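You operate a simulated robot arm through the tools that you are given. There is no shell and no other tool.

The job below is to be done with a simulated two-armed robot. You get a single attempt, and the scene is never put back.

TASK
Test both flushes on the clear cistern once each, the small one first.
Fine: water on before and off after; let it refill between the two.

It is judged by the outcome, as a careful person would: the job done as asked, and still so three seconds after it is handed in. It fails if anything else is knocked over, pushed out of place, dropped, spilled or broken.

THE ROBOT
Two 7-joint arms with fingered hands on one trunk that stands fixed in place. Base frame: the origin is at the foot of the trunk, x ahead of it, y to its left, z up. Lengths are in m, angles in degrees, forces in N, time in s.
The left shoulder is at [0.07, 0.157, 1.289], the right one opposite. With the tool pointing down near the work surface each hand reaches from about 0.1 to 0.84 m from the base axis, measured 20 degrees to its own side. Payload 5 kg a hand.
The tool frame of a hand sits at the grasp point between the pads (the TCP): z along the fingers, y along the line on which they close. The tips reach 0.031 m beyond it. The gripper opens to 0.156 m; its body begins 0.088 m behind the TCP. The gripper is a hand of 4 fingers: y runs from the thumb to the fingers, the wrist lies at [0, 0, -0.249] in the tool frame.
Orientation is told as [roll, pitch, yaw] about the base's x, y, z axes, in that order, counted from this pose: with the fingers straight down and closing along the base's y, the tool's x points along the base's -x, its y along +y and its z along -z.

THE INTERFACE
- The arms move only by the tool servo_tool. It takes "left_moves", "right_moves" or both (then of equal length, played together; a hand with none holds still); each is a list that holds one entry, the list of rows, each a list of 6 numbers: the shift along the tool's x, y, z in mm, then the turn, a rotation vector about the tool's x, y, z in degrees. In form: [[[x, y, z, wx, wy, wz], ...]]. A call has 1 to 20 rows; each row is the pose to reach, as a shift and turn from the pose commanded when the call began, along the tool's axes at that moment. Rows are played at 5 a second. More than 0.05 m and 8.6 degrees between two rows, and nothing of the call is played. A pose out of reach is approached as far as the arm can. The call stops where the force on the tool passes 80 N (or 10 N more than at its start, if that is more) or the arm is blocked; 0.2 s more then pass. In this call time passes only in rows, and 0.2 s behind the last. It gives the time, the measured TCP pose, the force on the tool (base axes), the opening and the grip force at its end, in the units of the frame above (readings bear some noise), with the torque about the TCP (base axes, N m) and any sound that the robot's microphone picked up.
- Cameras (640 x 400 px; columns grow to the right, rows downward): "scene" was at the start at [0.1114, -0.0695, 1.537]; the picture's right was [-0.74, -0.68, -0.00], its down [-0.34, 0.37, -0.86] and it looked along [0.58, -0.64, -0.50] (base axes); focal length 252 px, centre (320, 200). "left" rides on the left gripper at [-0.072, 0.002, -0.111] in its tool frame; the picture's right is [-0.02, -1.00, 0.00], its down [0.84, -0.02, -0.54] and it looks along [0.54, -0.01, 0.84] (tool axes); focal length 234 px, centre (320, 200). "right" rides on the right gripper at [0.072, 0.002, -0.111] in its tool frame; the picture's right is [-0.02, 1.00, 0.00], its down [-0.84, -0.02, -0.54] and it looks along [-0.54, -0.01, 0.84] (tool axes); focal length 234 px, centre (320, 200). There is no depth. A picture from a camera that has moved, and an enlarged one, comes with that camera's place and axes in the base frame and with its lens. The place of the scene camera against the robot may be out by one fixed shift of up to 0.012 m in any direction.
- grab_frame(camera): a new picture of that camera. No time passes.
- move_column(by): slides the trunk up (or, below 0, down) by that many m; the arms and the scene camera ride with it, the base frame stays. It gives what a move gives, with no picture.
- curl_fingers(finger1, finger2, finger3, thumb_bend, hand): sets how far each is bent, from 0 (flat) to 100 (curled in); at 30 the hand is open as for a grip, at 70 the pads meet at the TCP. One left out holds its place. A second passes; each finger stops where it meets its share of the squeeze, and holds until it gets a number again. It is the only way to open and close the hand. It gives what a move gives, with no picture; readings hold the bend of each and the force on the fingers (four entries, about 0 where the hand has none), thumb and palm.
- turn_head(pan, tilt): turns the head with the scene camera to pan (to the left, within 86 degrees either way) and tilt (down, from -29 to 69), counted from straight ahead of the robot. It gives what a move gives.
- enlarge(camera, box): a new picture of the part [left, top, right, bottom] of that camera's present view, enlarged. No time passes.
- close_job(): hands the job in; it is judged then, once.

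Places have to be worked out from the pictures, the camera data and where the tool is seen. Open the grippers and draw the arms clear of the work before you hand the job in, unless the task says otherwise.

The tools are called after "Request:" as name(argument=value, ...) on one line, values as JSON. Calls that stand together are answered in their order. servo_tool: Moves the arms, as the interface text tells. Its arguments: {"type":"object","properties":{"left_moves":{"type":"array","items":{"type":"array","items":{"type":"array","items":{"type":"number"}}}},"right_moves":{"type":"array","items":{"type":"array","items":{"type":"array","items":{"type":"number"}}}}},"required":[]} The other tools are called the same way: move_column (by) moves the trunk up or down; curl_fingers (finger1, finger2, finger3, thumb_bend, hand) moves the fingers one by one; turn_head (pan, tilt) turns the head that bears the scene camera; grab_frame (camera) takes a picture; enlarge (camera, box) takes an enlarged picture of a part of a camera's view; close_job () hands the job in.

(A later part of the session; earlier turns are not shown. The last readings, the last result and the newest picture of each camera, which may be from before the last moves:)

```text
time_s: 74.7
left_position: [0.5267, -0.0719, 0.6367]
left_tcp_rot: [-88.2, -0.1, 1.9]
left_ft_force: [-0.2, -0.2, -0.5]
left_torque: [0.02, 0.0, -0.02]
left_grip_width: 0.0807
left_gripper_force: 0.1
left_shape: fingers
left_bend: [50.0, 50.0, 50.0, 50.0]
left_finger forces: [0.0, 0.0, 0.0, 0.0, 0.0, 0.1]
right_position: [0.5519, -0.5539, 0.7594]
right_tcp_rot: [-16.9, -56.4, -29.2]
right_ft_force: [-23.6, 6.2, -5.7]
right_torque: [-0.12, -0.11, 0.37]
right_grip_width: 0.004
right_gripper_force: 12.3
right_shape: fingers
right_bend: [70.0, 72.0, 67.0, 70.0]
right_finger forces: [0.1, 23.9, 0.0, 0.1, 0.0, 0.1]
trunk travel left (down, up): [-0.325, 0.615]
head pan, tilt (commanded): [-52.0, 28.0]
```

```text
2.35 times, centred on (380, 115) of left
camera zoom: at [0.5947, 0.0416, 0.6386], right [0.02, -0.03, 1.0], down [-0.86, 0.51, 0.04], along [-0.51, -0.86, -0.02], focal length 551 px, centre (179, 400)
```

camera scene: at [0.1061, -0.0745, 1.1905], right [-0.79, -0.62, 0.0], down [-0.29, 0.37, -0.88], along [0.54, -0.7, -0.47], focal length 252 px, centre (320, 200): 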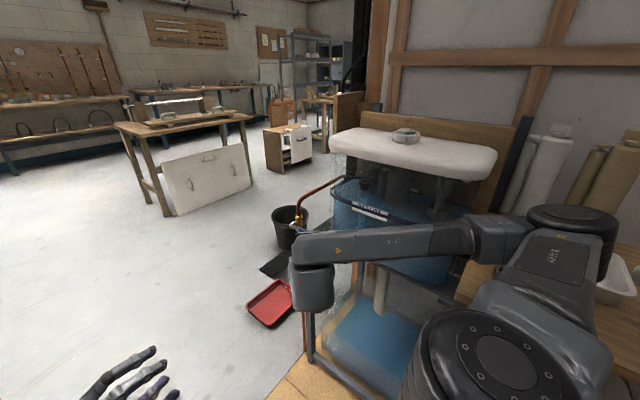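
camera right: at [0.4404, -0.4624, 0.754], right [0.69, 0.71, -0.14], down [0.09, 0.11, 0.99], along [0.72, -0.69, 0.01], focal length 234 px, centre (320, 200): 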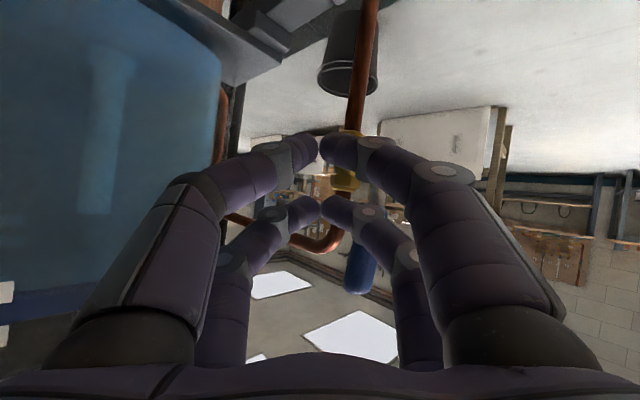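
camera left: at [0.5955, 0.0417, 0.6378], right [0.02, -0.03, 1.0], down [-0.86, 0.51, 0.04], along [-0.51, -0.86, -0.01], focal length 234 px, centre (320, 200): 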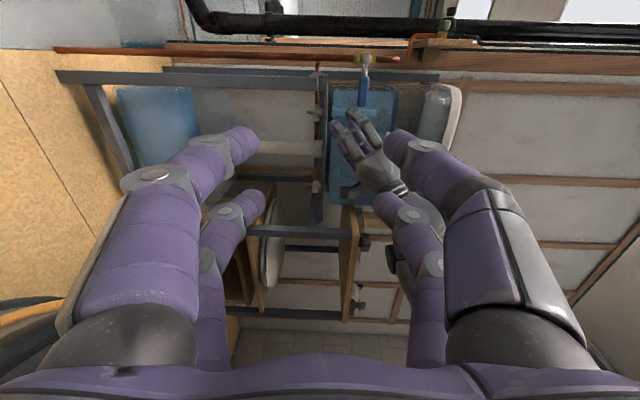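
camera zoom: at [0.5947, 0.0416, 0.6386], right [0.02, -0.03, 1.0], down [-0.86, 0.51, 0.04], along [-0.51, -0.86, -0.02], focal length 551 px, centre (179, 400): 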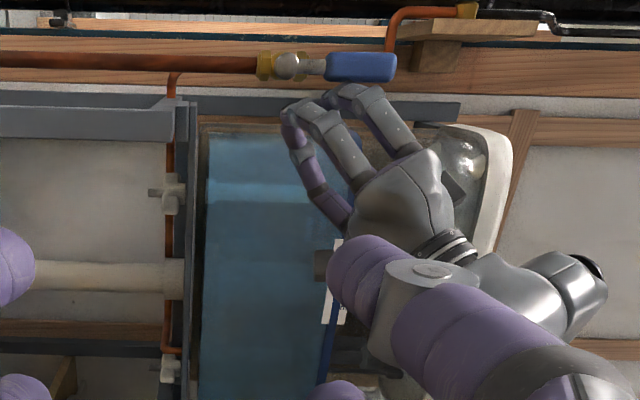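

The lever is now vertical, parallel with the pipe, and firmly against its stop (24 N): the water is on. I back the right hand off the lever and away.

Request:
servo_tool(right_moves=[[[4, -6, -6, 0, 0, 0], [8, -12, -25, 0, 0, 0], [8, -12, -60, 0, 0, 0], [8, -12, -100, 0, 0, 0], [8, -12, -130, 0, 0, 0]]])

Request:
enlarge(camera="left", box=[280, 30, 480, 200])

Request:
grab_frame(camera="scene")

```text
time_s: 75.8
left_position: [0.5274, -0.0712, 0.6366]
left_tcp_rot: [-88.2, 0.1, 2.0]
left_ft_force: [0.0, 0.3, -0.3]
left_torque: [0.0, -0.01, -0.01]
left_grip_width: 0.0809
left_gripper_force: 0.0
left_shape: fingers
left_bend: [50.0, 50.0, 50.0, 50.0]
left_finger forces: [0.0, 0.0, 0.0, 0.1, 0.0, 0.0]
right_position: [0.4708, -0.4788, 0.8243]
right_tcp_rot: [-16.9, -56.6, -29.1]
right_ft_force: [0.2, 0.0, 0.7]
right_torque: [0.0, -0.01, 0.0]
right_grip_width: 0.0041
right_gripper_force: 0.0
right_shape: fingers
right_bend: [70.0, 70.0, 70.0, 70.0]
right_finger forces: [0.1, 0.0, 0.1, 0.0, 0.1, 0.0]
trunk travel left (down, up): [-0.325, 0.615]
head pan, tilt (commanded): [-52.0, 28.0]
```

```text
2.35 times, centred on (380, 115) of left
camera zoom: at [0.5954, 0.0418, 0.6377], right [0.02, -0.03, 1.0], down [-0.86, 0.51, 0.04], along [-0.51, -0.86, -0.01], focal length 551 px, centre (179, 400)
```

zoom: 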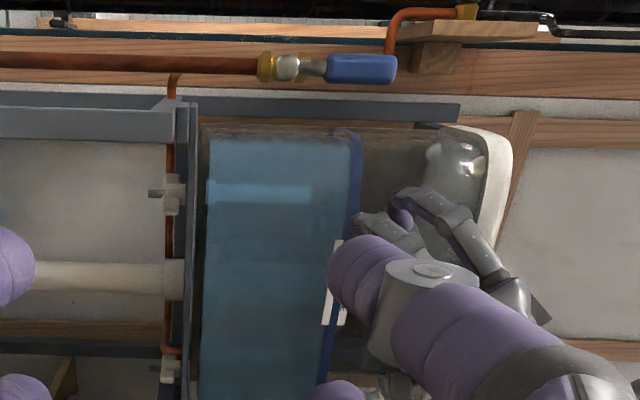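

```text
taken
camera scene: at [0.106, -0.0742, 1.1905], right [-0.79, -0.62, 0.0], down [-0.29, 0.37, -0.88], along [0.54, -0.7, -0.47], focal length 252 px, centre (320, 200)
```

scene: 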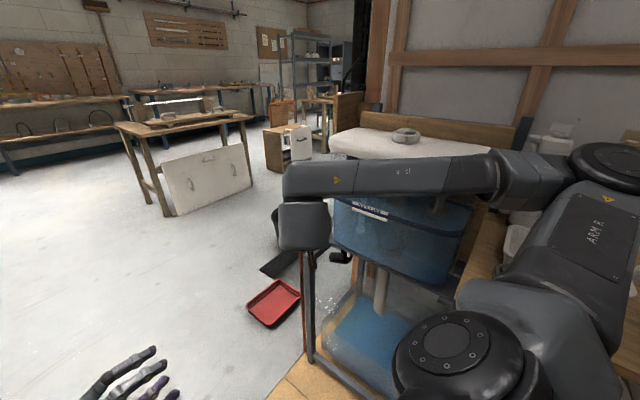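

The water stays on. Now to the buttons: I raise the trunk 0.35 m straight up (the arms are clear in front of the lid) and turn the right hand back to pointing down.

Request:
move_column(by=0.35)

Request:
servo_tool(right_moves=[[[-5, 0, -20, -2.5, 4.3, -2.9], [-10, 0, -40, -4.9, 8.5, -5.8], [-15, 0, -55, -7.4, 12.8, -8.7], [-20, 0, -65, -9.9, 17.1, -11.6], [-25, 0, -75, -12.3, 21.4, -14.5], [-30, 0, -85, -14.8, 25.6, -17.4], [-35, 0, -90, -17.3, 29.9, -20.4], [-40, 0, -95, -19.7, 34.2, -23.3], [-45, 0, -100, -22.2, 38.5, -26.2], [-50, 0, -100, -24.7, 42.7, -29.1], [-55, 0, -100, -27.1, 47, -32], [-60, 0, -100, -29.6, 51.3, -34.9]]])

Request:
grab_frame(camera="scene")

Request:
grab_frame(camera="left")

Request:
grab_frame(camera="right")

```text
time_s: 79.3
left_position: [0.5278, -0.0715, 0.9872]
left_tcp_rot: [-88.1, -0.1, 2.1]
left_ft_force: [-0.4, 0.9, -0.7]
left_torque: [-0.01, 0.02, 0.05]
left_grip_width: 0.0807
left_gripper_force: 0.0
left_shape: fingers
left_bend: [50.0, 50.0, 50.0, 50.0]
left_finger forces: [0.1, 0.0, 0.0, 0.0, 0.0, 0.0]
right_position: [0.4698, -0.4801, 1.1734]
right_tcp_rot: [-16.9, -56.6, -29.1]
right_ft_force: [0.3, -0.5, -0.6]
right_torque: [0.0, -0.01, 0.0]
right_grip_width: 0.0041
right_gripper_force: 0.1
right_shape: fingers
right_bend: [70.0, 70.0, 70.0, 70.0]
right_finger forces: [0.1, 0.0, 0.0, 0.0, 0.0, 0.0]
trunk travel left (down, up): [-0.675, 0.265]
head pan, tilt (commanded): [-52.0, 28.0]
```

```text
time_s: 81.9
left_position: [0.529, -0.0713, 0.9846]
left_tcp_rot: [-88.1, 0.0, 2.0]
left_ft_force: [0.1, 0.5, 0.4]
left_torque: [0.0, 0.04, 0.02]
left_grip_width: 0.0809
left_gripper_force: 0.0
left_shape: fingers
left_bend: [50.0, 50.0, 50.0, 50.0]
left_finger forces: [0.0, 0.0, 0.0, 0.0, 0.0, 0.0]
right_position: [0.4443, -0.4316, 1.2769]
right_tcp_rot: [0.0, 0.1, 0.1]
right_ft_force: [0.2, 0.3, 0.5]
right_torque: [-0.01, 0.03, 0.0]
right_grip_width: 0.004
right_gripper_force: 0.2
right_shape: fingers
right_bend: [70.0, 70.0, 70.0, 70.0]
right_finger forces: [0.1, 0.1, 0.0, 0.1, 0.0, 0.0]
trunk travel left (down, up): [-0.675, 0.265]
head pan, tilt (commanded): [-52.0, 28.0]
```

```text
taken
camera scene: at [0.1071, -0.0743, 1.5404], right [-0.79, -0.62, 0.0], down [-0.29, 0.37, -0.88], along [0.54, -0.7, -0.47], focal length 252 px, centre (320, 200)
```

scene: 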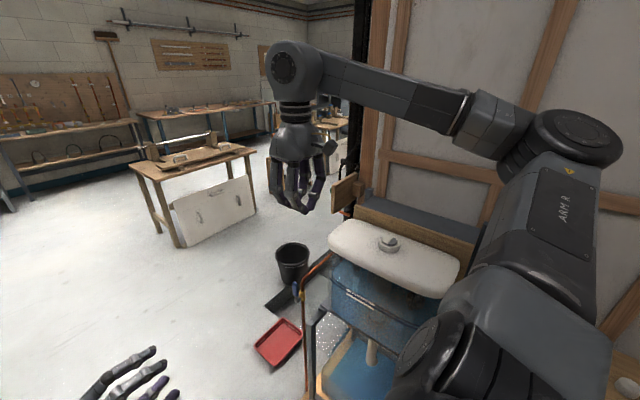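

```text
taken
camera left: at [0.596, 0.0417, 0.9872], right [0.03, -0.03, 1.0], down [-0.86, 0.51, 0.04], along [-0.51, -0.86, -0.01], focal length 234 px, centre (320, 200)
```

left: 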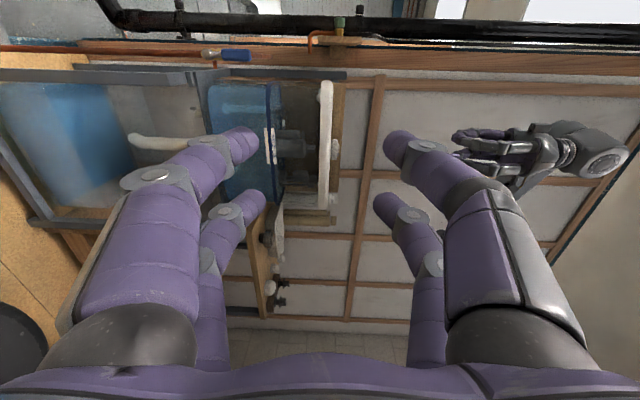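

```text
taken
camera right: at [0.3723, -0.4294, 1.3892], right [0.02, 1.0, 0.0], down [0.84, -0.02, 0.54], along [0.54, -0.01, -0.84], focal length 234 px, centre (320, 200)
```

right: 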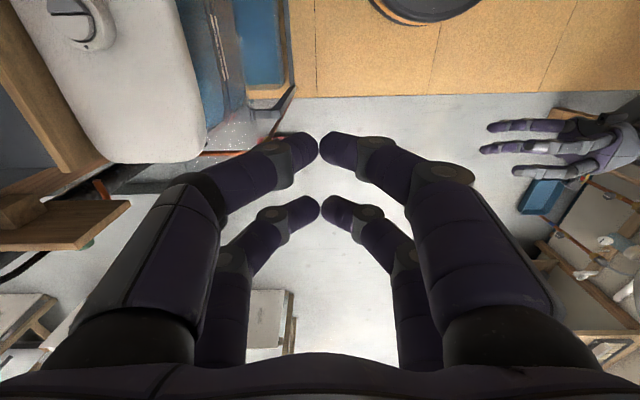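

The hand points straight down again and the tank is still full to the line. I shape the right hand: thumb out straight (30), the other three curled fully in, so only the thumb tip will touch the button.

Request:
curl_fingers(hand="right", finger1=100, finger2=100, finger3=100, thumb_bend=30)

Request:
grab_frame(camera="right")

Request:
enlarge(camera="scene", box=[240, 30, 370, 230])

Request:
enlarge(camera="left", box=[200, 60, 360, 220])

```text
time_s: 82.9
left_position: [0.5272, -0.0723, 0.9852]
left_tcp_rot: [-88.1, 0.0, 2.0]
left_ft_force: [0.2, 0.4, 0.4]
left_torque: [-0.02, 0.0, 0.01]
left_grip_width: 0.0809
left_gripper_force: 0.1
left_shape: fingers
left_bend: [50.0, 50.0, 50.0, 50.0]
left_finger forces: [0.1, 0.1, 0.1, 0.0, 0.0, 0.0]
right_position: [0.4449, -0.4319, 1.2779]
right_tcp_rot: [0.0, 0.0, 0.1]
right_ft_force: [0.8, 0.3, -0.5]
right_torque: [0.0, 0.02, -0.03]
right_grip_width: 0.0699
right_gripper_force: 0.1
right_shape: fingers
right_bend: [100.0, 74.0, 74.0, 30.0]
right_finger forces: [0.0, 0.0, 0.1, 0.0, 0.0, 0.0]
trunk travel left (down, up): [-0.675, 0.265]
head pan, tilt (commanded): [-52.0, 28.0]
```

```text
taken
camera right: at [0.3716, -0.4294, 1.3892], right [0.02, 1.0, 0.0], down [0.84, -0.02, 0.54], along [0.54, -0.01, -0.84], focal length 234 px, centre (320, 200)
```

right: 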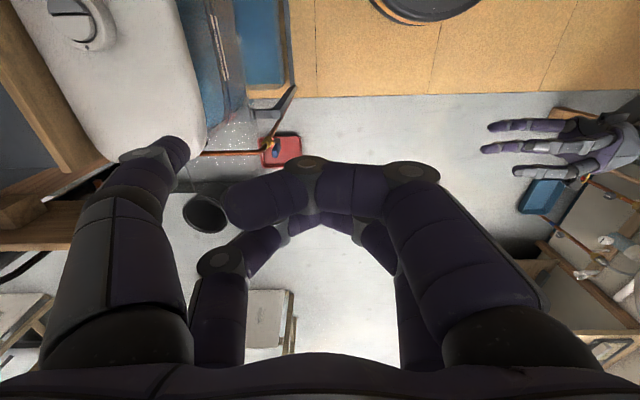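

```text
2.00 times, centred on (305, 130) of scene
camera zoom: at [0.1065, -0.0746, 1.5404], right [-0.79, -0.62, 0.0], down [-0.29, 0.37, -0.88], along [0.54, -0.7, -0.47], focal length 504 px, centre (350, 340)
```

zoom: 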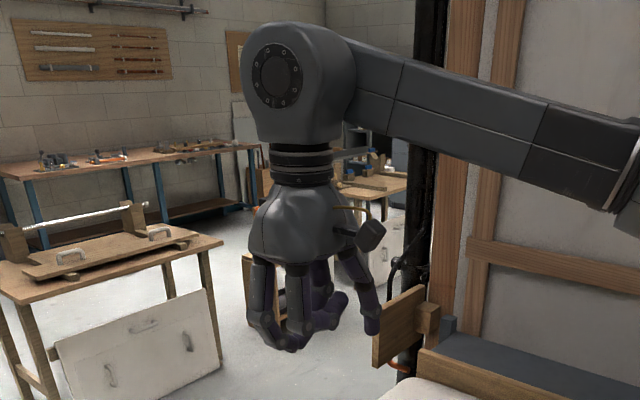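

```text
2.50 times, centred on (280, 140) of left
camera zoom: at [0.5957, 0.0416, 0.9875], right [0.03, -0.03, 1.0], down [-0.86, 0.51, 0.04], along [-0.51, -0.86, -0.01], focal length 585 px, centre (420, 350)
```

zoom: 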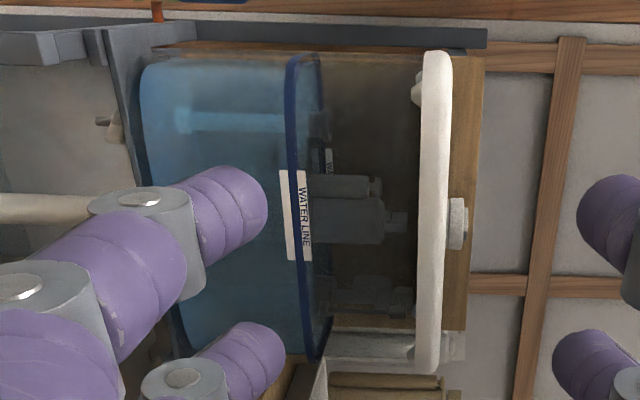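

Finger2 and finger3 bumped tips at 74; I open finger2 (it will hang in front of the lid, over nothing) and curl finger3 fully.

Request:
curl_fingers(hand="right", finger2=30, finger3=100)

Request:
servo_tool(right_moves=[[[25, -30, -5, 0, 0, 0], [50, -60, -10, 0, 0, 0], [70, -95, -10, 0, 0, 0], [85, -130, -5, 0, 0, 0], [95, -165, 10, 0, 0, 0], [104, -195, 40, 0, 0, 0], [104, -209, 80, 0, 0, 0]]])

Request:
grab_frame(camera="right")

Request:
grab_frame(camera="scene")

Request:
grab_frame(camera="left")

```text
time_s: 83.9
left_position: [0.5288, -0.0712, 0.9864]
left_tcp_rot: [-88.0, 0.0, 2.0]
left_ft_force: [0.7, 0.6, 0.5]
left_torque: [0.0, 0.01, -0.01]
left_grip_width: 0.0809
left_gripper_force: 0.0
left_shape: fingers
left_bend: [50.0, 50.0, 50.0, 50.0]
left_finger forces: [0.1, 0.1, 0.0, 0.0, 0.0, 0.0]
right_position: [0.4441, -0.4315, 1.2765]
right_tcp_rot: [0.0, -0.1, -0.1]
right_ft_force: [-0.4, -0.4, -0.5]
right_torque: [0.0, 0.01, -0.03]
right_grip_width: 0.0701
right_gripper_force: 0.1
right_shape: fingers
right_bend: [100.0, 30.0, 100.0, 30.0]
right_finger forces: [0.1, 0.0, 0.0, 0.1, 0.0, 0.1]
trunk travel left (down, up): [-0.675, 0.265]
head pan, tilt (commanded): [-52.0, 28.0]
```

```text
time_s: 85.5
left_position: [0.5285, -0.0728, 0.9864]
left_tcp_rot: [-88.1, 0.1, 2.0]
left_ft_force: [-0.6, -0.1, -1.1]
left_torque: [0.01, -0.03, -0.02]
left_grip_width: 0.0806
left_gripper_force: 0.2
left_shape: fingers
left_bend: [50.0, 50.0, 50.0, 50.0]
left_finger forces: [0.0, 0.1, 0.1, 0.0, 0.0, 0.0]
right_position: [0.3411, -0.6416, 1.1951]
right_tcp_rot: [0.0, 0.0, 0.1]
right_ft_force: [1.2, 0.0, -0.3]
right_torque: [0.02, 0.01, 0.02]
right_grip_width: 0.07
right_gripper_force: 0.1
right_shape: fingers
right_bend: [100.0, 30.0, 100.0, 30.0]
right_finger forces: [0.0, 0.0, 0.1, 0.1, 0.0, 0.0]
trunk travel left (down, up): [-0.675, 0.265]
head pan, tilt (commanded): [-52.0, 28.0]
```

```text
taken
camera right: at [0.2691, -0.6389, 1.3084], right [0.02, 1.0, 0.0], down [0.84, -0.02, 0.54], along [0.54, -0.01, -0.84], focal length 234 px, centre (320, 200)
```

right: 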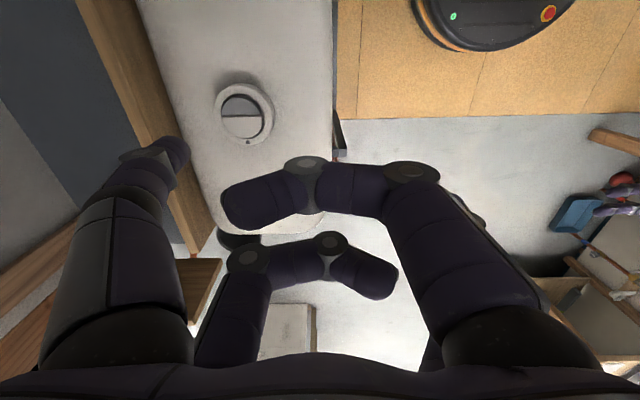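

```text
taken
camera scene: at [0.1073, -0.0757, 1.5404], right [-0.79, -0.62, 0.0], down [-0.29, 0.37, -0.88], along [0.54, -0.7, -0.47], focal length 252 px, centre (320, 200)
```

scene: 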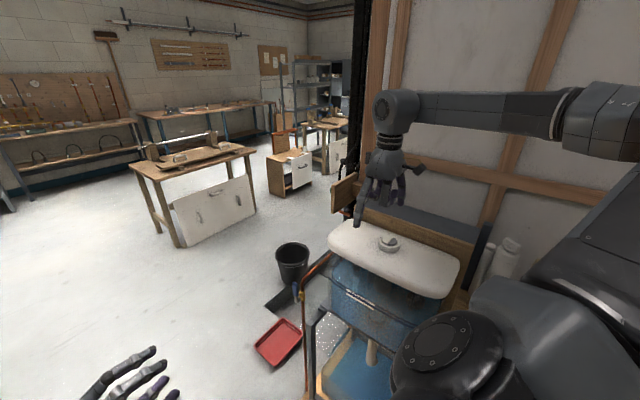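

```text
taken
camera left: at [0.5962, 0.0408, 0.9873], right [0.03, -0.03, 1.0], down [-0.86, 0.51, 0.04], along [-0.51, -0.86, -0.01], focal length 234 px, centre (320, 200)
```

left: 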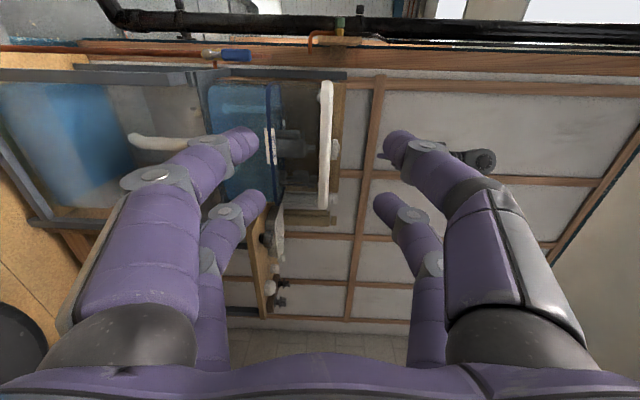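

The thumb is above and a little short of the button. I zoom in with both cameras to measure the thumb tip against the button precisely.

Request:
enlarge(camera="right", box=[110, 60, 290, 200])

Request:
enlarge(camera="scene", box=[340, 150, 430, 260])

Request:
enlarge(camera="left", box=[290, 90, 450, 210])

```text
2.86 times, centred on (200, 130) of right
camera zoom: at [0.2691, -0.6389, 1.3084], right [0.02, 1.0, 0.0], down [0.84, -0.02, 0.54], along [0.54, -0.01, -0.84], focal length 669 px, centre (663, 400)
```

zoom: 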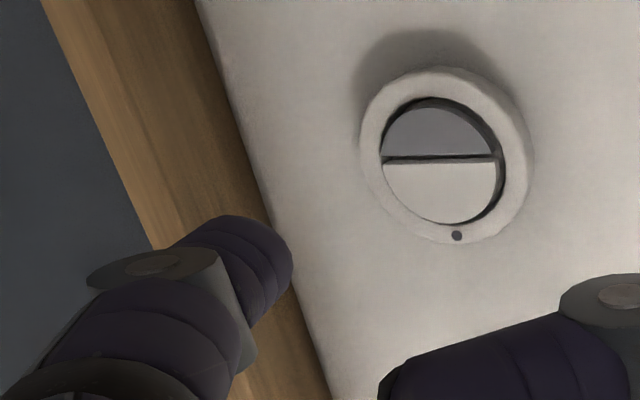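

```text
3.64 times, centred on (385, 205) of scene
camera zoom: at [0.1073, -0.0757, 1.5404], right [-0.79, -0.62, 0.0], down [-0.29, 0.37, -0.88], along [0.54, -0.7, -0.47], focal length 917 px, centre (84, 182)
```

zoom: 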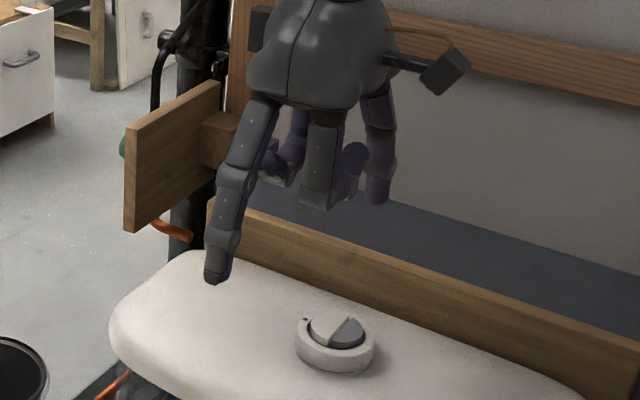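

```text
3.33 times, centred on (370, 150) of left
camera zoom: at [0.5962, 0.0408, 0.9873], right [0.03, -0.03, 1.0], down [-0.86, 0.51, 0.04], along [-0.51, -0.86, -0.01], focal length 781 px, centre (153, 367)
```

zoom: 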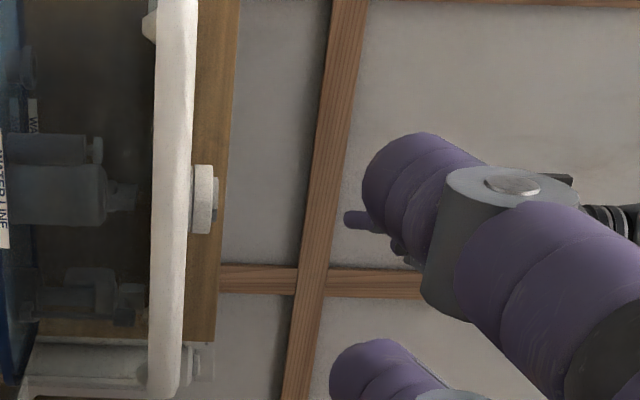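

The thumb tip is within about 3 mm of being directly above the dark segment. I descend to about 15 mm above the button, nudging 2 mm toward the wall, then check alignment again.

Request:
servo_tool(right_moves=[[[0, -1, 40, 0, 0, 0], [1, -2, 80, 0, 0, 0], [1, -2, 110, 0, 0, 0], [1, -2, 125, 0, 0, 0]]])

Request:
enlarge(camera="right", box=[110, 90, 290, 220])

Request:
enlarge(camera="scene", box=[355, 200, 425, 260])

Request:
enlarge(camera="left", box=[300, 110, 400, 190])

```text
time_s: 86.5
left_position: [0.5288, -0.0704, 0.9858]
left_tcp_rot: [-88.1, 0.0, 2.0]
left_ft_force: [0.2, -0.4, -0.5]
left_torque: [0.03, 0.0, 0.01]
left_grip_width: 0.0809
left_gripper_force: 0.0
left_shape: fingers
left_bend: [50.0, 50.0, 50.0, 50.0]
left_finger forces: [0.0, 0.0, 0.0, 0.0, 0.0, 0.0]
right_position: [0.3404, -0.6447, 1.0699]
right_tcp_rot: [0.1, 0.1, 0.0]
right_ft_force: [1.6, 0.1, 0.8]
right_torque: [-0.01, 0.03, 0.03]
right_grip_width: 0.0701
right_gripper_force: 0.1
right_shape: fingers
right_bend: [100.0, 30.0, 100.0, 30.0]
right_finger forces: [0.1, 0.0, 0.0, 0.0, 0.0, 0.0]
trunk travel left (down, up): [-0.675, 0.265]
head pan, tilt (commanded): [-52.0, 28.0]
```

```text
3.08 times, centred on (200, 155) of right
camera zoom: at [0.2665, -0.6419, 1.183], right [0.02, 1.0, 0.0], down [0.84, -0.02, 0.54], along [0.54, -0.01, -0.84], focal length 720 px, centre (689, 338)
```

zoom: 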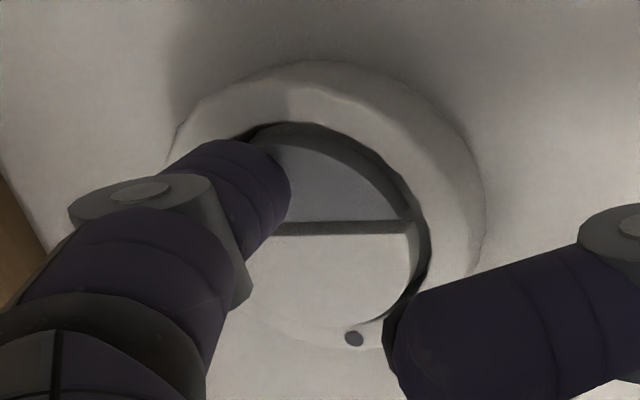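

```text
6.67 times, centred on (390, 230) of scene
camera zoom: at [0.1067, -0.075, 1.5404], right [-0.79, -0.62, 0.0], down [-0.29, 0.37, -0.88], along [0.54, -0.7, -0.47], focal length 1681 px, centre (-147, 0)
```

zoom: 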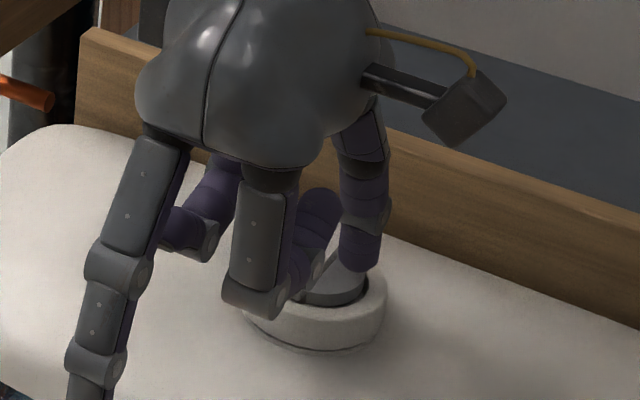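

```text
5.00 times, centred on (350, 150) of left
camera zoom: at [0.5958, 0.0413, 0.9874], right [0.03, -0.03, 1.0], down [-0.86, 0.51, 0.04], along [-0.51, -0.86, -0.01], focal length 1171 px, centre (170, 450)
```

zoom: 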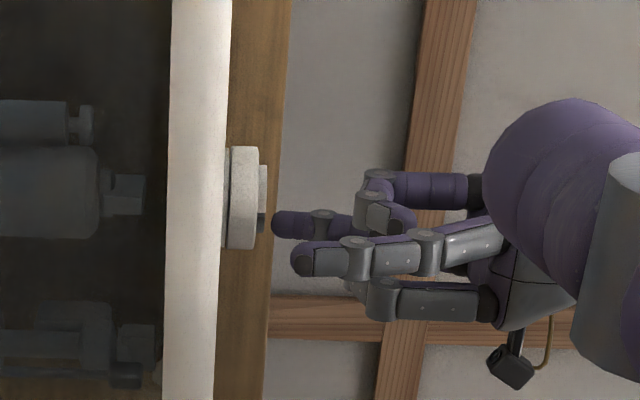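

From the three views the thumb tip sits about 18 mm on the robot side of the ring centre and ~5 mm above the dark segment; the segment's middle is at ~14 mm. I shift 4 mm in +x and re-check before pressing.

Request:
servo_tool(right_moves=[[[-4, 0, 0, 0, 0, 0]]])

Request:
enlarge(camera="right", box=[140, 90, 270, 190])

Request:
enlarge(camera="scene", box=[375, 220, 415, 255])

Request:
enlarge(camera="left", box=[325, 130, 365, 165])

```text
time_s: 86.9
left_position: [0.5283, -0.072, 0.9864]
left_tcp_rot: [-88.1, 0.0, 2.0]
left_ft_force: [-0.6, 0.0, 0.3]
left_torque: [-0.02, 0.01, -0.03]
left_grip_width: 0.0807
left_gripper_force: 0.1
left_shape: fingers
left_bend: [50.0, 50.0, 50.0, 50.0]
left_finger forces: [0.0, 0.0, 0.1, 0.0, 0.1, 0.0]
right_position: [0.3433, -0.6429, 1.0695]
right_tcp_rot: [0.1, 0.1, 0.0]
right_ft_force: [-0.1, -0.4, 0.2]
right_torque: [0.0, 0.0, -0.01]
right_grip_width: 0.0702
right_gripper_force: 0.1
right_shape: fingers
right_bend: [100.0, 30.0, 100.0, 30.0]
right_finger forces: [0.1, 0.0, 0.0, 0.0, 0.0, 0.0]
trunk travel left (down, up): [-0.675, 0.265]
head pan, tilt (commanded): [-52.0, 28.0]
```

```text
4.00 times, centred on (205, 140) of right
camera zoom: at [0.2707, -0.6412, 1.183], right [0.02, 1.0, 0.0], down [0.84, -0.02, 0.54], along [0.54, -0.01, -0.84], focal length 937 px, centre (780, 440)
```

zoom: 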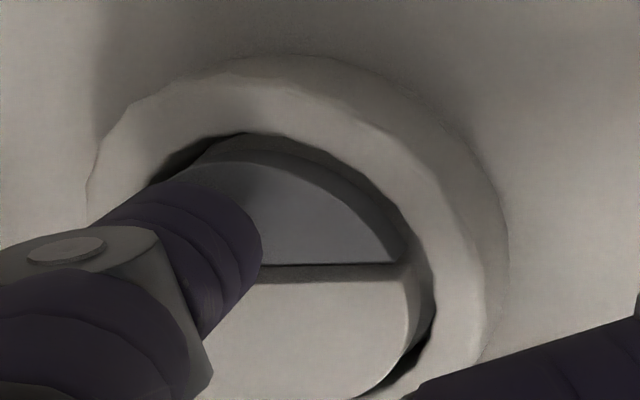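

```text
11.43 times, centred on (395, 238) of scene
camera zoom: at [0.1069, -0.0746, 1.5404], right [-0.79, -0.62, 0.0], down [-0.29, 0.37, -0.88], along [0.54, -0.7, -0.47], focal length 2882 px, centre (-537, -229)
```

zoom: 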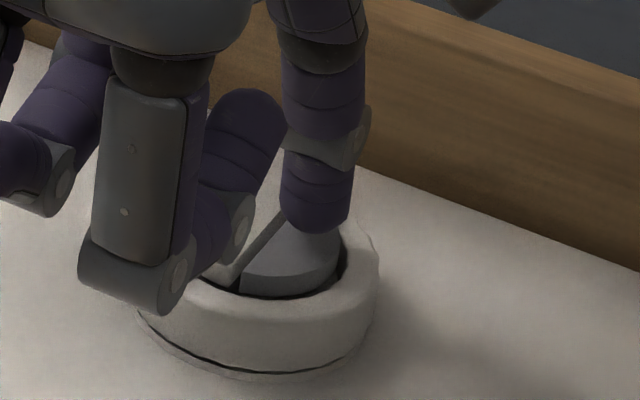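

```text
11.43 times, centred on (345, 148) of left
camera zoom: at [0.5959, 0.0416, 0.9873], right [0.03, -0.03, 1.0], down [-0.86, 0.51, 0.04], along [-0.51, -0.86, -0.01], focal length 2676 px, centre (34, 800)
```

zoom: 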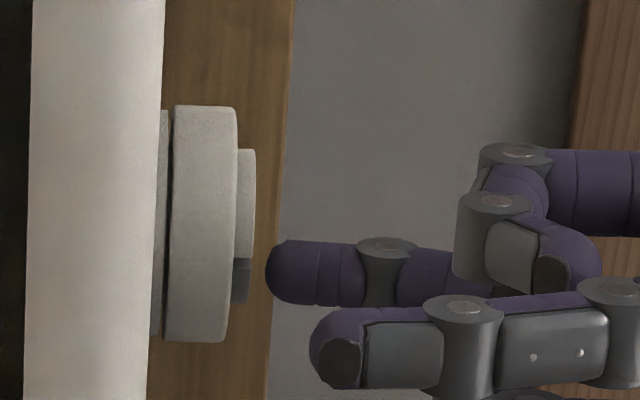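

The thumb hangs directly above the dark-grey segment, clear of the light one, with ~5 mm gap. I add 1.5 mm in +x and descend to first contact.

Request:
servo_tool(right_moves=[[[-1.5, 0, 2, 0, 0, 0], [-1.5, 0, 4, 0, 0, 0], [-1.5, 0, 5.5, 0, 0, 0]]])

Request:
enlarge(camera="left", box=[325, 130, 365, 165])

Request:
enlarge(camera="scene", box=[375, 220, 415, 255])

```text
time_s: 87.7
left_position: [0.5268, -0.0715, 0.9862]
left_tcp_rot: [-88.1, 0.0, 2.0]
left_ft_force: [1.2, 0.7, 0.2]
left_torque: [0.0, 0.01, -0.01]
left_grip_width: 0.0809
left_gripper_force: 0.1
left_shape: fingers
left_bend: [50.0, 50.0, 50.0, 50.0]
left_finger forces: [0.1, 0.1, 0.1, 0.1, 0.0, 0.0]
right_position: [0.3446, -0.6428, 1.0662]
right_tcp_rot: [0.0, -0.1, 0.2]
right_ft_force: [-0.2, 0.3, -0.2]
right_torque: [-0.02, 0.01, -0.01]
right_grip_width: 0.0702
right_gripper_force: 0.1
right_shape: fingers
right_bend: [100.0, 30.0, 100.0, 30.0]
right_finger forces: [0.0, 0.0, 0.0, 0.0, 0.0, 0.0]
trunk travel left (down, up): [-0.675, 0.265]
head pan, tilt (commanded): [-52.0, 28.0]
```

```text
11.43 times, centred on (345, 148) of left
camera zoom: at [0.5955, 0.0415, 0.9877], right [0.02, -0.03, 1.0], down [-0.86, 0.51, 0.04], along [-0.51, -0.86, -0.01], focal length 2676 px, centre (34, 800)
```

zoom: 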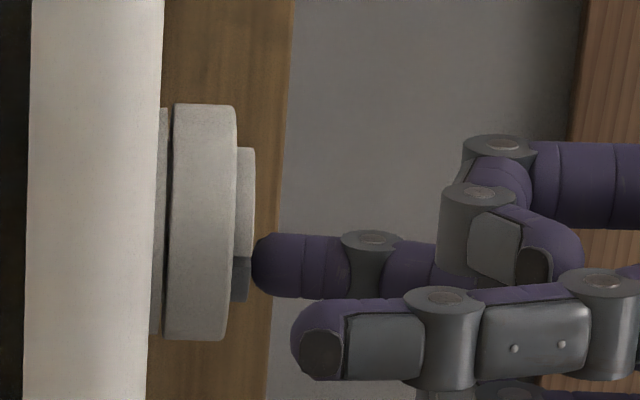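

```text
11.43 times, centred on (395, 238) of scene
camera zoom: at [0.1062, -0.0746, 1.5405], right [-0.79, -0.62, 0.0], down [-0.29, 0.37, -0.88], along [0.54, -0.7, -0.47], focal length 2882 px, centre (-537, -229)
```

zoom: 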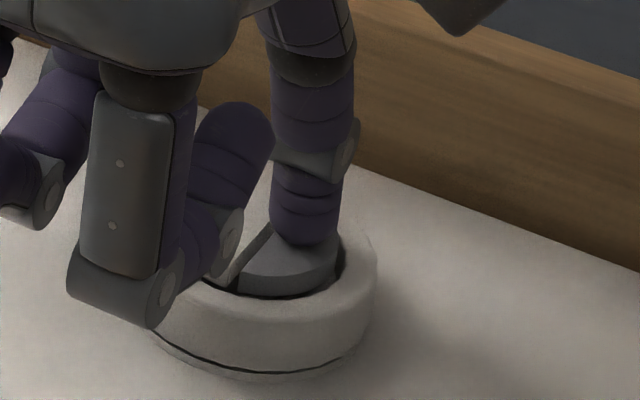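

The gap is now 1–2 mm and the thumb is centred on the dark segment. I back 1 mm in x for margin and press down gently in 1.5 mm rows, watching the force.

Request:
servo_tool(right_moves=[[[1, 0, 1, 0, 0, 0], [1, 0, 2.5, 0, 0, 0], [1, 0, 4, 0, 0, 0]]])

Request:
enlarge(camera="left", box=[325, 130, 365, 165])

Request:
enlarge(camera="scene", box=[375, 220, 415, 255])

```text
time_s: 88.5
left_position: [0.5282, -0.0715, 0.9862]
left_tcp_rot: [-88.1, -0.1, 2.1]
left_ft_force: [0.0, 1.2, 1.0]
left_torque: [0.05, 0.01, 0.01]
left_grip_width: 0.0808
left_gripper_force: 0.1
left_shape: fingers
left_bend: [50.0, 50.0, 50.0, 50.0]
left_finger forces: [0.1, 0.1, 0.1, 0.0, 0.0, 0.1]
right_position: [0.3431, -0.6413, 1.0626]
right_tcp_rot: [-0.1, 0.0, 0.0]
right_ft_force: [0.8, -0.1, 1.1]
right_torque: [-0.12, -0.02, 0.03]
right_grip_width: 0.0704
right_gripper_force: 0.5
right_shape: fingers
right_bend: [100.0, 30.0, 100.0, 30.0]
right_finger forces: [0.0, 0.0, 0.1, 0.1, 1.0, 0.0]
trunk travel left (down, up): [-0.675, 0.265]
head pan, tilt (commanded): [-52.0, 28.0]
```

```text
11.43 times, centred on (345, 148) of left
camera zoom: at [0.5957, 0.0416, 0.9875], right [0.03, -0.03, 1.0], down [-0.86, 0.51, 0.04], along [-0.51, -0.86, -0.01], focal length 2676 px, centre (34, 800)
```

zoom: 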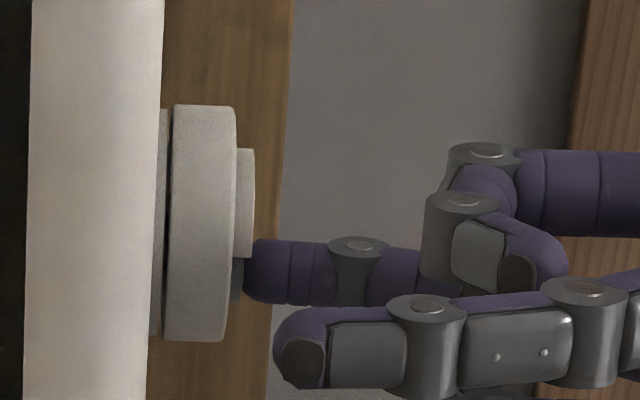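

```text
11.43 times, centred on (395, 238) of scene
camera zoom: at [0.1064, -0.0745, 1.5405], right [-0.79, -0.62, 0.0], down [-0.29, 0.37, -0.88], along [0.54, -0.7, -0.47], focal length 2882 px, centre (-537, -229)
```

zoom: 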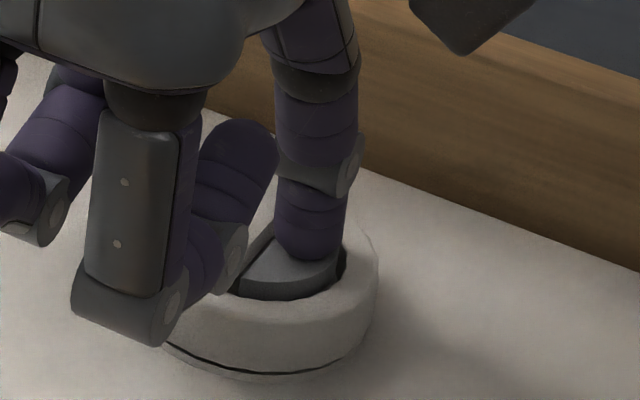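

Contact with the dark segment at ~1 N. Now I press it in by 6 mm.

Request:
servo_tool(right_moves=[[[0, 0, 1.5, 0, 0, 0], [0, 0, 3, 0, 0, 0], [0, 0, 4.5, 0, 0, 0], [0, 0, 6, 0, 0, 0]]])

Request:
enlarge(camera="left", box=[325, 130, 365, 165])

Request:
enlarge(camera="scene", box=[375, 220, 415, 255])

Request:
enlarge(camera="left", box=[200, 60, 360, 220])

```text
time_s: 89.5
left_position: [0.5279, -0.0714, 0.9861]
left_tcp_rot: [-88.2, -0.1, 2.0]
left_ft_force: [-0.2, 0.1, -0.2]
left_torque: [0.04, 0.02, 0.0]
left_grip_width: 0.081
left_gripper_force: 0.1
left_shape: fingers
left_bend: [50.0, 50.0, 50.0, 50.0]
left_finger forces: [0.0, 0.1, 0.0, 0.0, 0.0, 0.0]
right_position: [0.3441, -0.6421, 1.0562]
right_tcp_rot: [0.0, 0.0, 0.0]
right_ft_force: [0.8, 1.0, 4.1]
right_torque: [-0.32, 0.07, 0.01]
right_grip_width: 0.0705
right_gripper_force: 2.0
right_shape: fingers
right_bend: [100.0, 30.0, 100.0, 30.0]
right_finger forces: [0.0, 0.1, 0.0, 0.0, 3.7, 0.0]
trunk travel left (down, up): [-0.675, 0.265]
head pan, tilt (commanded): [-52.0, 28.0]
```

```text
11.43 times, centred on (345, 148) of left
camera zoom: at [0.5955, 0.0421, 0.9877], right [0.02, -0.03, 1.0], down [-0.86, 0.51, 0.04], along [-0.51, -0.86, -0.01], focal length 2676 px, centre (34, 800)
```

zoom: 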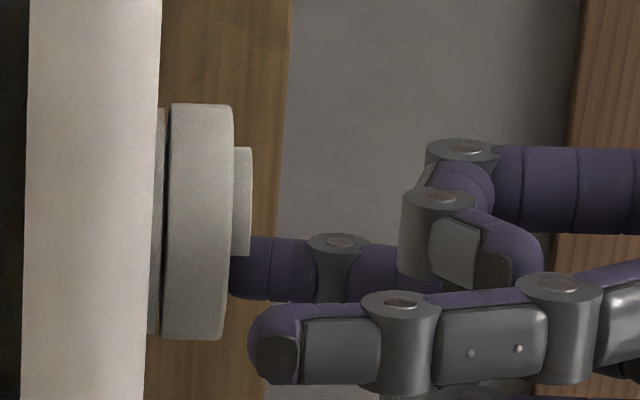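

```text
11.43 times, centred on (395, 238) of scene
camera zoom: at [0.1061, -0.0738, 1.5405], right [-0.79, -0.62, 0.0], down [-0.29, 0.37, -0.88], along [0.54, -0.7, -0.47], focal length 2882 px, centre (-537, -229)
```

zoom: 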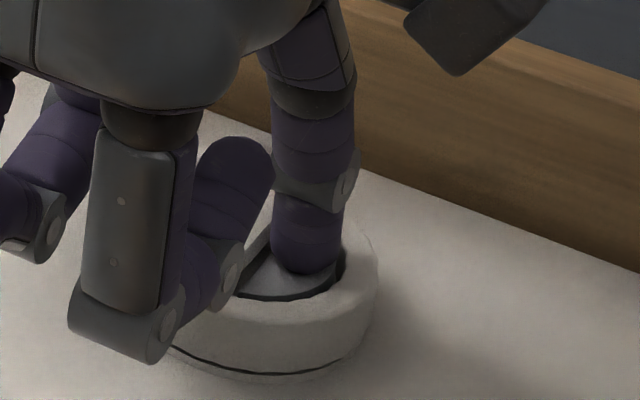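

```text
2.50 times, centred on (280, 140) of left
camera zoom: at [0.5955, 0.0421, 0.9877], right [0.02, -0.03, 1.0], down [-0.86, 0.51, 0.04], along [-0.51, -0.86, -0.01], focal length 585 px, centre (420, 350)
```

zoom: 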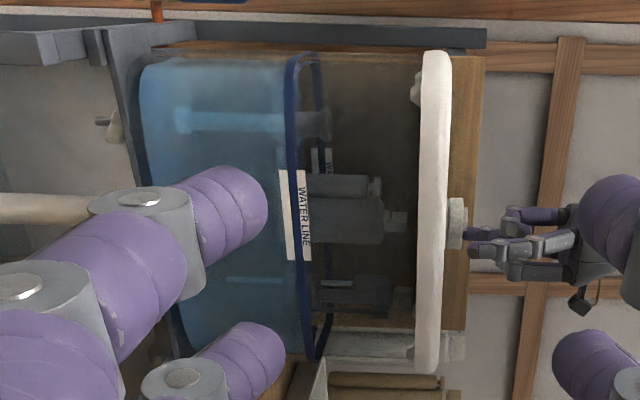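

The dark segment is moving down under ~4 N with the light one unmoved. I press further, another 5 mm.

Request:
servo_tool(right_moves=[[[0, 0, 1.5, 0, 0, 0], [0, 0, 3, 0, 0, 0], [0, 0, 4, 0, 0, 0], [0, 0, 5, 0, 0, 0]]])

Request:
enlarge(camera="left", box=[325, 130, 365, 165])

Request:
enlarge(camera="left", box=[200, 60, 360, 220])

```text
time_s: 90.5
left_position: [0.5275, -0.0693, 0.9872]
left_tcp_rot: [-88.3, 0.1, 2.1]
left_ft_force: [-0.6, -0.1, 0.9]
left_torque: [0.0, 0.02, 0.02]
left_grip_width: 0.0807
left_gripper_force: 0.1
left_shape: fingers
left_bend: [50.0, 50.0, 50.0, 50.0]
left_finger forces: [0.1, 0.0, 0.0, 0.0, 0.0, 0.1]
right_position: [0.3436, -0.6415, 1.0534]
right_tcp_rot: [-0.2, -0.2, 0.1]
right_ft_force: [-0.1, 4.0, 14.5]
right_torque: [-1.33, 0.3, -0.04]
right_grip_width: 0.071
right_gripper_force: 7.4
right_shape: fingers
right_bend: [100.0, 30.0, 100.0, 30.0]
right_finger forces: [0.0, 0.0, 0.1, 0.1, 14.9, 0.1]
trunk travel left (down, up): [-0.675, 0.265]
head pan, tilt (commanded): [-52.0, 28.0]
```

```text
11.43 times, centred on (345, 148) of left
camera zoom: at [0.5951, 0.0436, 0.9879], right [0.02, -0.03, 1.0], down [-0.86, 0.51, 0.04], along [-0.51, -0.86, -0.01], focal length 2676 px, centre (34, 800)
```

zoom: 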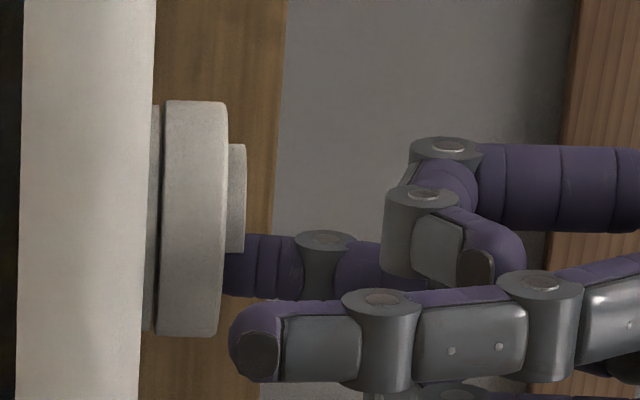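

```text
2.50 times, centred on (280, 140) of left
camera zoom: at [0.5951, 0.0436, 0.9879], right [0.02, -0.03, 1.0], down [-0.86, 0.51, 0.04], along [-0.51, -0.86, -0.01], focal length 585 px, centre (420, 350)
```

zoom: 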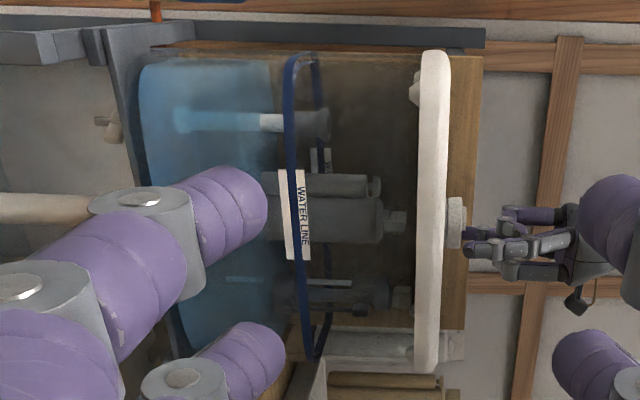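

The water level is dropping — the small flush is running. I release at once, lifting the thumb straight up.

Request:
servo_tool(right_moves=[[[0, 0, -10, 0, 0, 0], [0, 0, -25, 0, 0, 0]]])

Request:
enlarge(camera="left", box=[200, 60, 360, 220])

Request:
enlarge(camera="scene", box=[290, 210, 470, 390])

```text
time_s: 91.1
left_position: [0.5278, -0.0705, 0.9868]
left_tcp_rot: [-88.1, 0.0, 2.0]
left_ft_force: [-0.4, 0.4, 0.0]
left_torque: [0.01, 0.0, -0.02]
left_grip_width: 0.0806
left_gripper_force: 0.1
left_shape: fingers
left_bend: [50.0, 50.0, 50.0, 50.0]
left_finger forces: [0.1, 0.0, 0.0, 0.1, 0.0, 0.0]
right_position: [0.3417, -0.6417, 1.0768]
right_tcp_rot: [0.0, 0.1, 0.0]
right_ft_force: [-0.5, 1.9, -0.5]
right_torque: [0.0, 0.0, -0.04]
right_grip_width: 0.0704
right_gripper_force: 0.0
right_shape: fingers
right_bend: [100.0, 30.0, 100.0, 30.0]
right_finger forces: [0.1, 0.0, 0.1, 0.0, 0.0, 0.0]
trunk travel left (down, up): [-0.675, 0.265]
head pan, tilt (commanded): [-52.0, 28.0]
```

```text
2.50 times, centred on (280, 140) of left
camera zoom: at [0.5952, 0.0425, 0.9877], right [0.02, -0.03, 1.0], down [-0.86, 0.51, 0.04], along [-0.51, -0.86, -0.01], focal length 585 px, centre (420, 350)
```

zoom: 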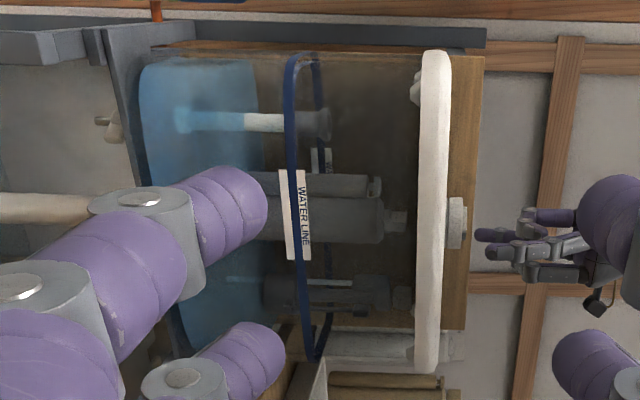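

```text
2.22 times, centred on (380, 300) of scene
camera zoom: at [0.1056, -0.0729, 1.5405], right [-0.79, -0.62, 0.0], down [-0.29, 0.37, -0.88], along [0.54, -0.7, -0.47], focal length 560 px, centre (187, -22)
```

zoom: 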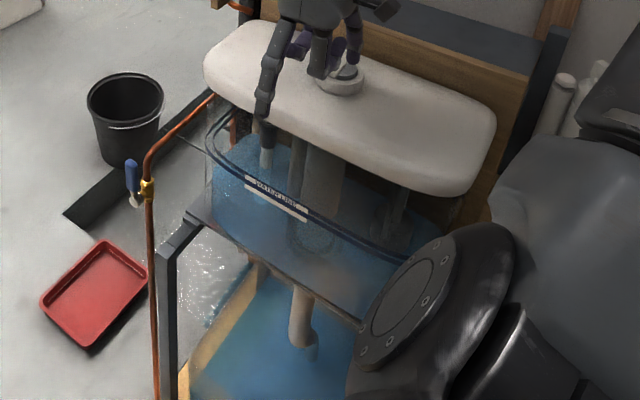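

The flush runs with the button released. I hold still for 2 s and watch the level.

Request:
servo_tool(right_moves=[[[0, 0, -5, 0, 0, 0], [0, 0, -10, 0, 0, 0], [0, 0, -10, 0, 0, 0], [0, 0, -10, 0, 0, 0], [0, 0, -10, 0, 0, 0], [0, 0, -10, 0, 0, 0], [0, 0, -10, 0, 0, 0], [0, 0, -10, 0, 0, 0], [0, 0, -10, 0, 0, 0], [0, 0, -10, 0, 0, 0]]])

Request:
enlarge(camera="left", box=[200, 60, 360, 220])

```text
time_s: 93.3
left_position: [0.5284, -0.0712, 0.986]
left_tcp_rot: [-88.0, 0.0, 2.1]
left_ft_force: [-1.0, 0.2, -0.4]
left_torque: [-0.02, 0.0, 0.05]
left_grip_width: 0.0808
left_gripper_force: 0.1
left_shape: fingers
left_bend: [50.0, 50.0, 50.0, 50.0]
left_finger forces: [0.0, 0.0, 0.0, 0.0, 0.0, 0.1]
right_position: [0.3431, -0.6427, 1.0849]
right_tcp_rot: [0.0, 0.0, 0.1]
right_ft_force: [0.4, -0.2, 0.3]
right_torque: [0.05, 0.0, 0.03]
right_grip_width: 0.0701
right_gripper_force: 0.2
right_shape: fingers
right_bend: [100.0, 30.0, 100.0, 30.0]
right_finger forces: [0.0, 0.1, 0.0, 0.1, 0.0, 0.0]
trunk travel left (down, up): [-0.675, 0.265]
head pan, tilt (commanded): [-52.0, 28.0]
```

```text
2.50 times, centred on (280, 140) of left
camera zoom: at [0.5956, 0.0416, 0.9876], right [0.03, -0.03, 1.0], down [-0.86, 0.51, 0.04], along [-0.51, -0.86, -0.01], focal length 585 px, centre (420, 350)
```

zoom: 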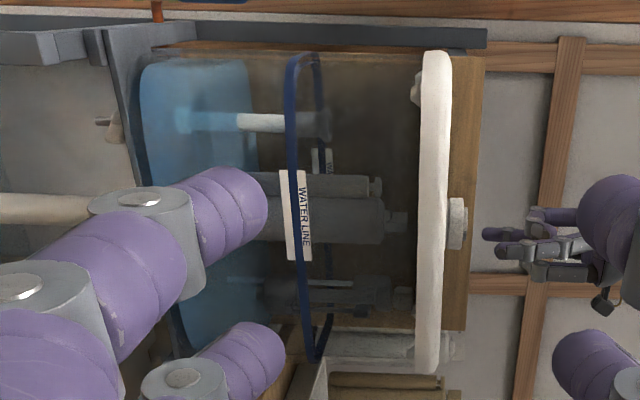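

The level is at about u=250 (full is ~293). I keep waiting and check whether it turns to refilling.

Request:
servo_tool(right_moves=[[[0, 0, 0, 0, 0, 0], [0, 0, 0, 0, 0, 0], [0, 0, 0, 0, 0, 0], [0, 0, 0, 0, 0, 0], [0, 0, 0, 0, 0, 0], [0, 0, 0, 0, 0, 0], [0, 0, 0, 0, 0, 0], [0, 0, 0, 0, 0, 0], [0, 0, 0, 0, 0, 0], [0, 0, 0, 0, 0, 0], [0, 0, 0, 0, 0, 0], [0, 0, 0, 0, 0, 0], [0, 0, 0, 0, 0, 0], [0, 0, 0, 0, 0, 0], [0, 0, 0, 0, 0, 0], [0, 0, 0, 0, 0, 0], [0, 0, 0, 0, 0, 0], [0, 0, 0, 0, 0, 0], [0, 0, 0, 0, 0, 0], [0, 0, 0, 0, 0, 0]]])

Request:
enlarge(camera="left", box=[200, 60, 360, 220])

Request:
enlarge(camera="scene", box=[290, 210, 470, 390])

```text
time_s: 97.5
left_position: [0.5283, -0.0715, 0.9865]
left_tcp_rot: [-88.1, 0.0, 1.9]
left_ft_force: [-0.2, 0.5, 0.0]
left_torque: [0.0, -0.01, 0.01]
left_grip_width: 0.0807
left_gripper_force: 0.0
left_shape: fingers
left_bend: [50.0, 50.0, 50.0, 50.0]
left_finger forces: [0.1, 0.0, 0.0, 0.1, 0.0, 0.0]
right_position: [0.343, -0.6433, 1.0856]
right_tcp_rot: [-0.1, -0.1, 0.0]
right_ft_force: [-1.4, -0.3, 0.0]
right_torque: [0.0, -0.04, -0.02]
right_grip_width: 0.07
right_gripper_force: 0.1
right_shape: fingers
right_bend: [100.0, 30.0, 100.0, 30.0]
right_finger forces: [0.0, 0.1, 0.0, 0.1, 0.0, 0.0]
trunk travel left (down, up): [-0.675, 0.265]
head pan, tilt (commanded): [-52.0, 28.0]
```

```text
2.50 times, centred on (280, 140) of left
camera zoom: at [0.5956, 0.0416, 0.9876], right [0.03, -0.03, 1.0], down [-0.86, 0.51, 0.04], along [-0.51, -0.86, -0.01], focal length 585 px, centre (420, 350)
```

zoom: 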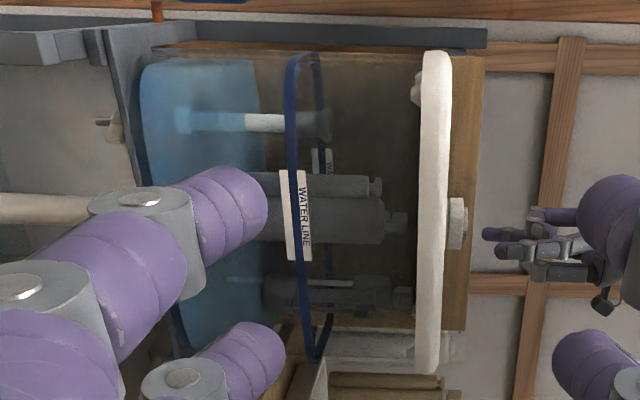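

```text
2.22 times, centred on (380, 300) of scene
camera zoom: at [0.1063, -0.0746, 1.5404], right [-0.79, -0.62, 0.0], down [-0.29, 0.37, -0.88], along [0.54, -0.7, -0.47], focal length 560 px, centre (187, -22)
```

zoom: 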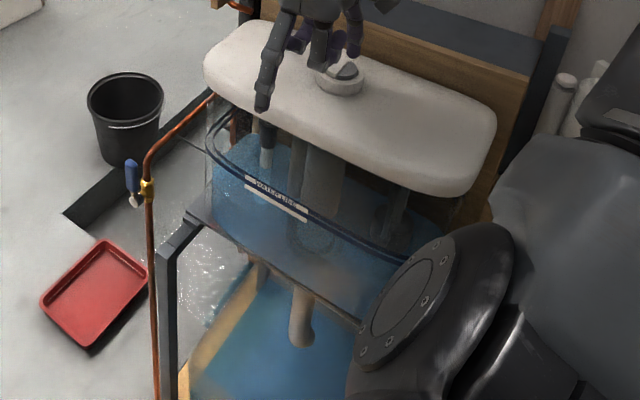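

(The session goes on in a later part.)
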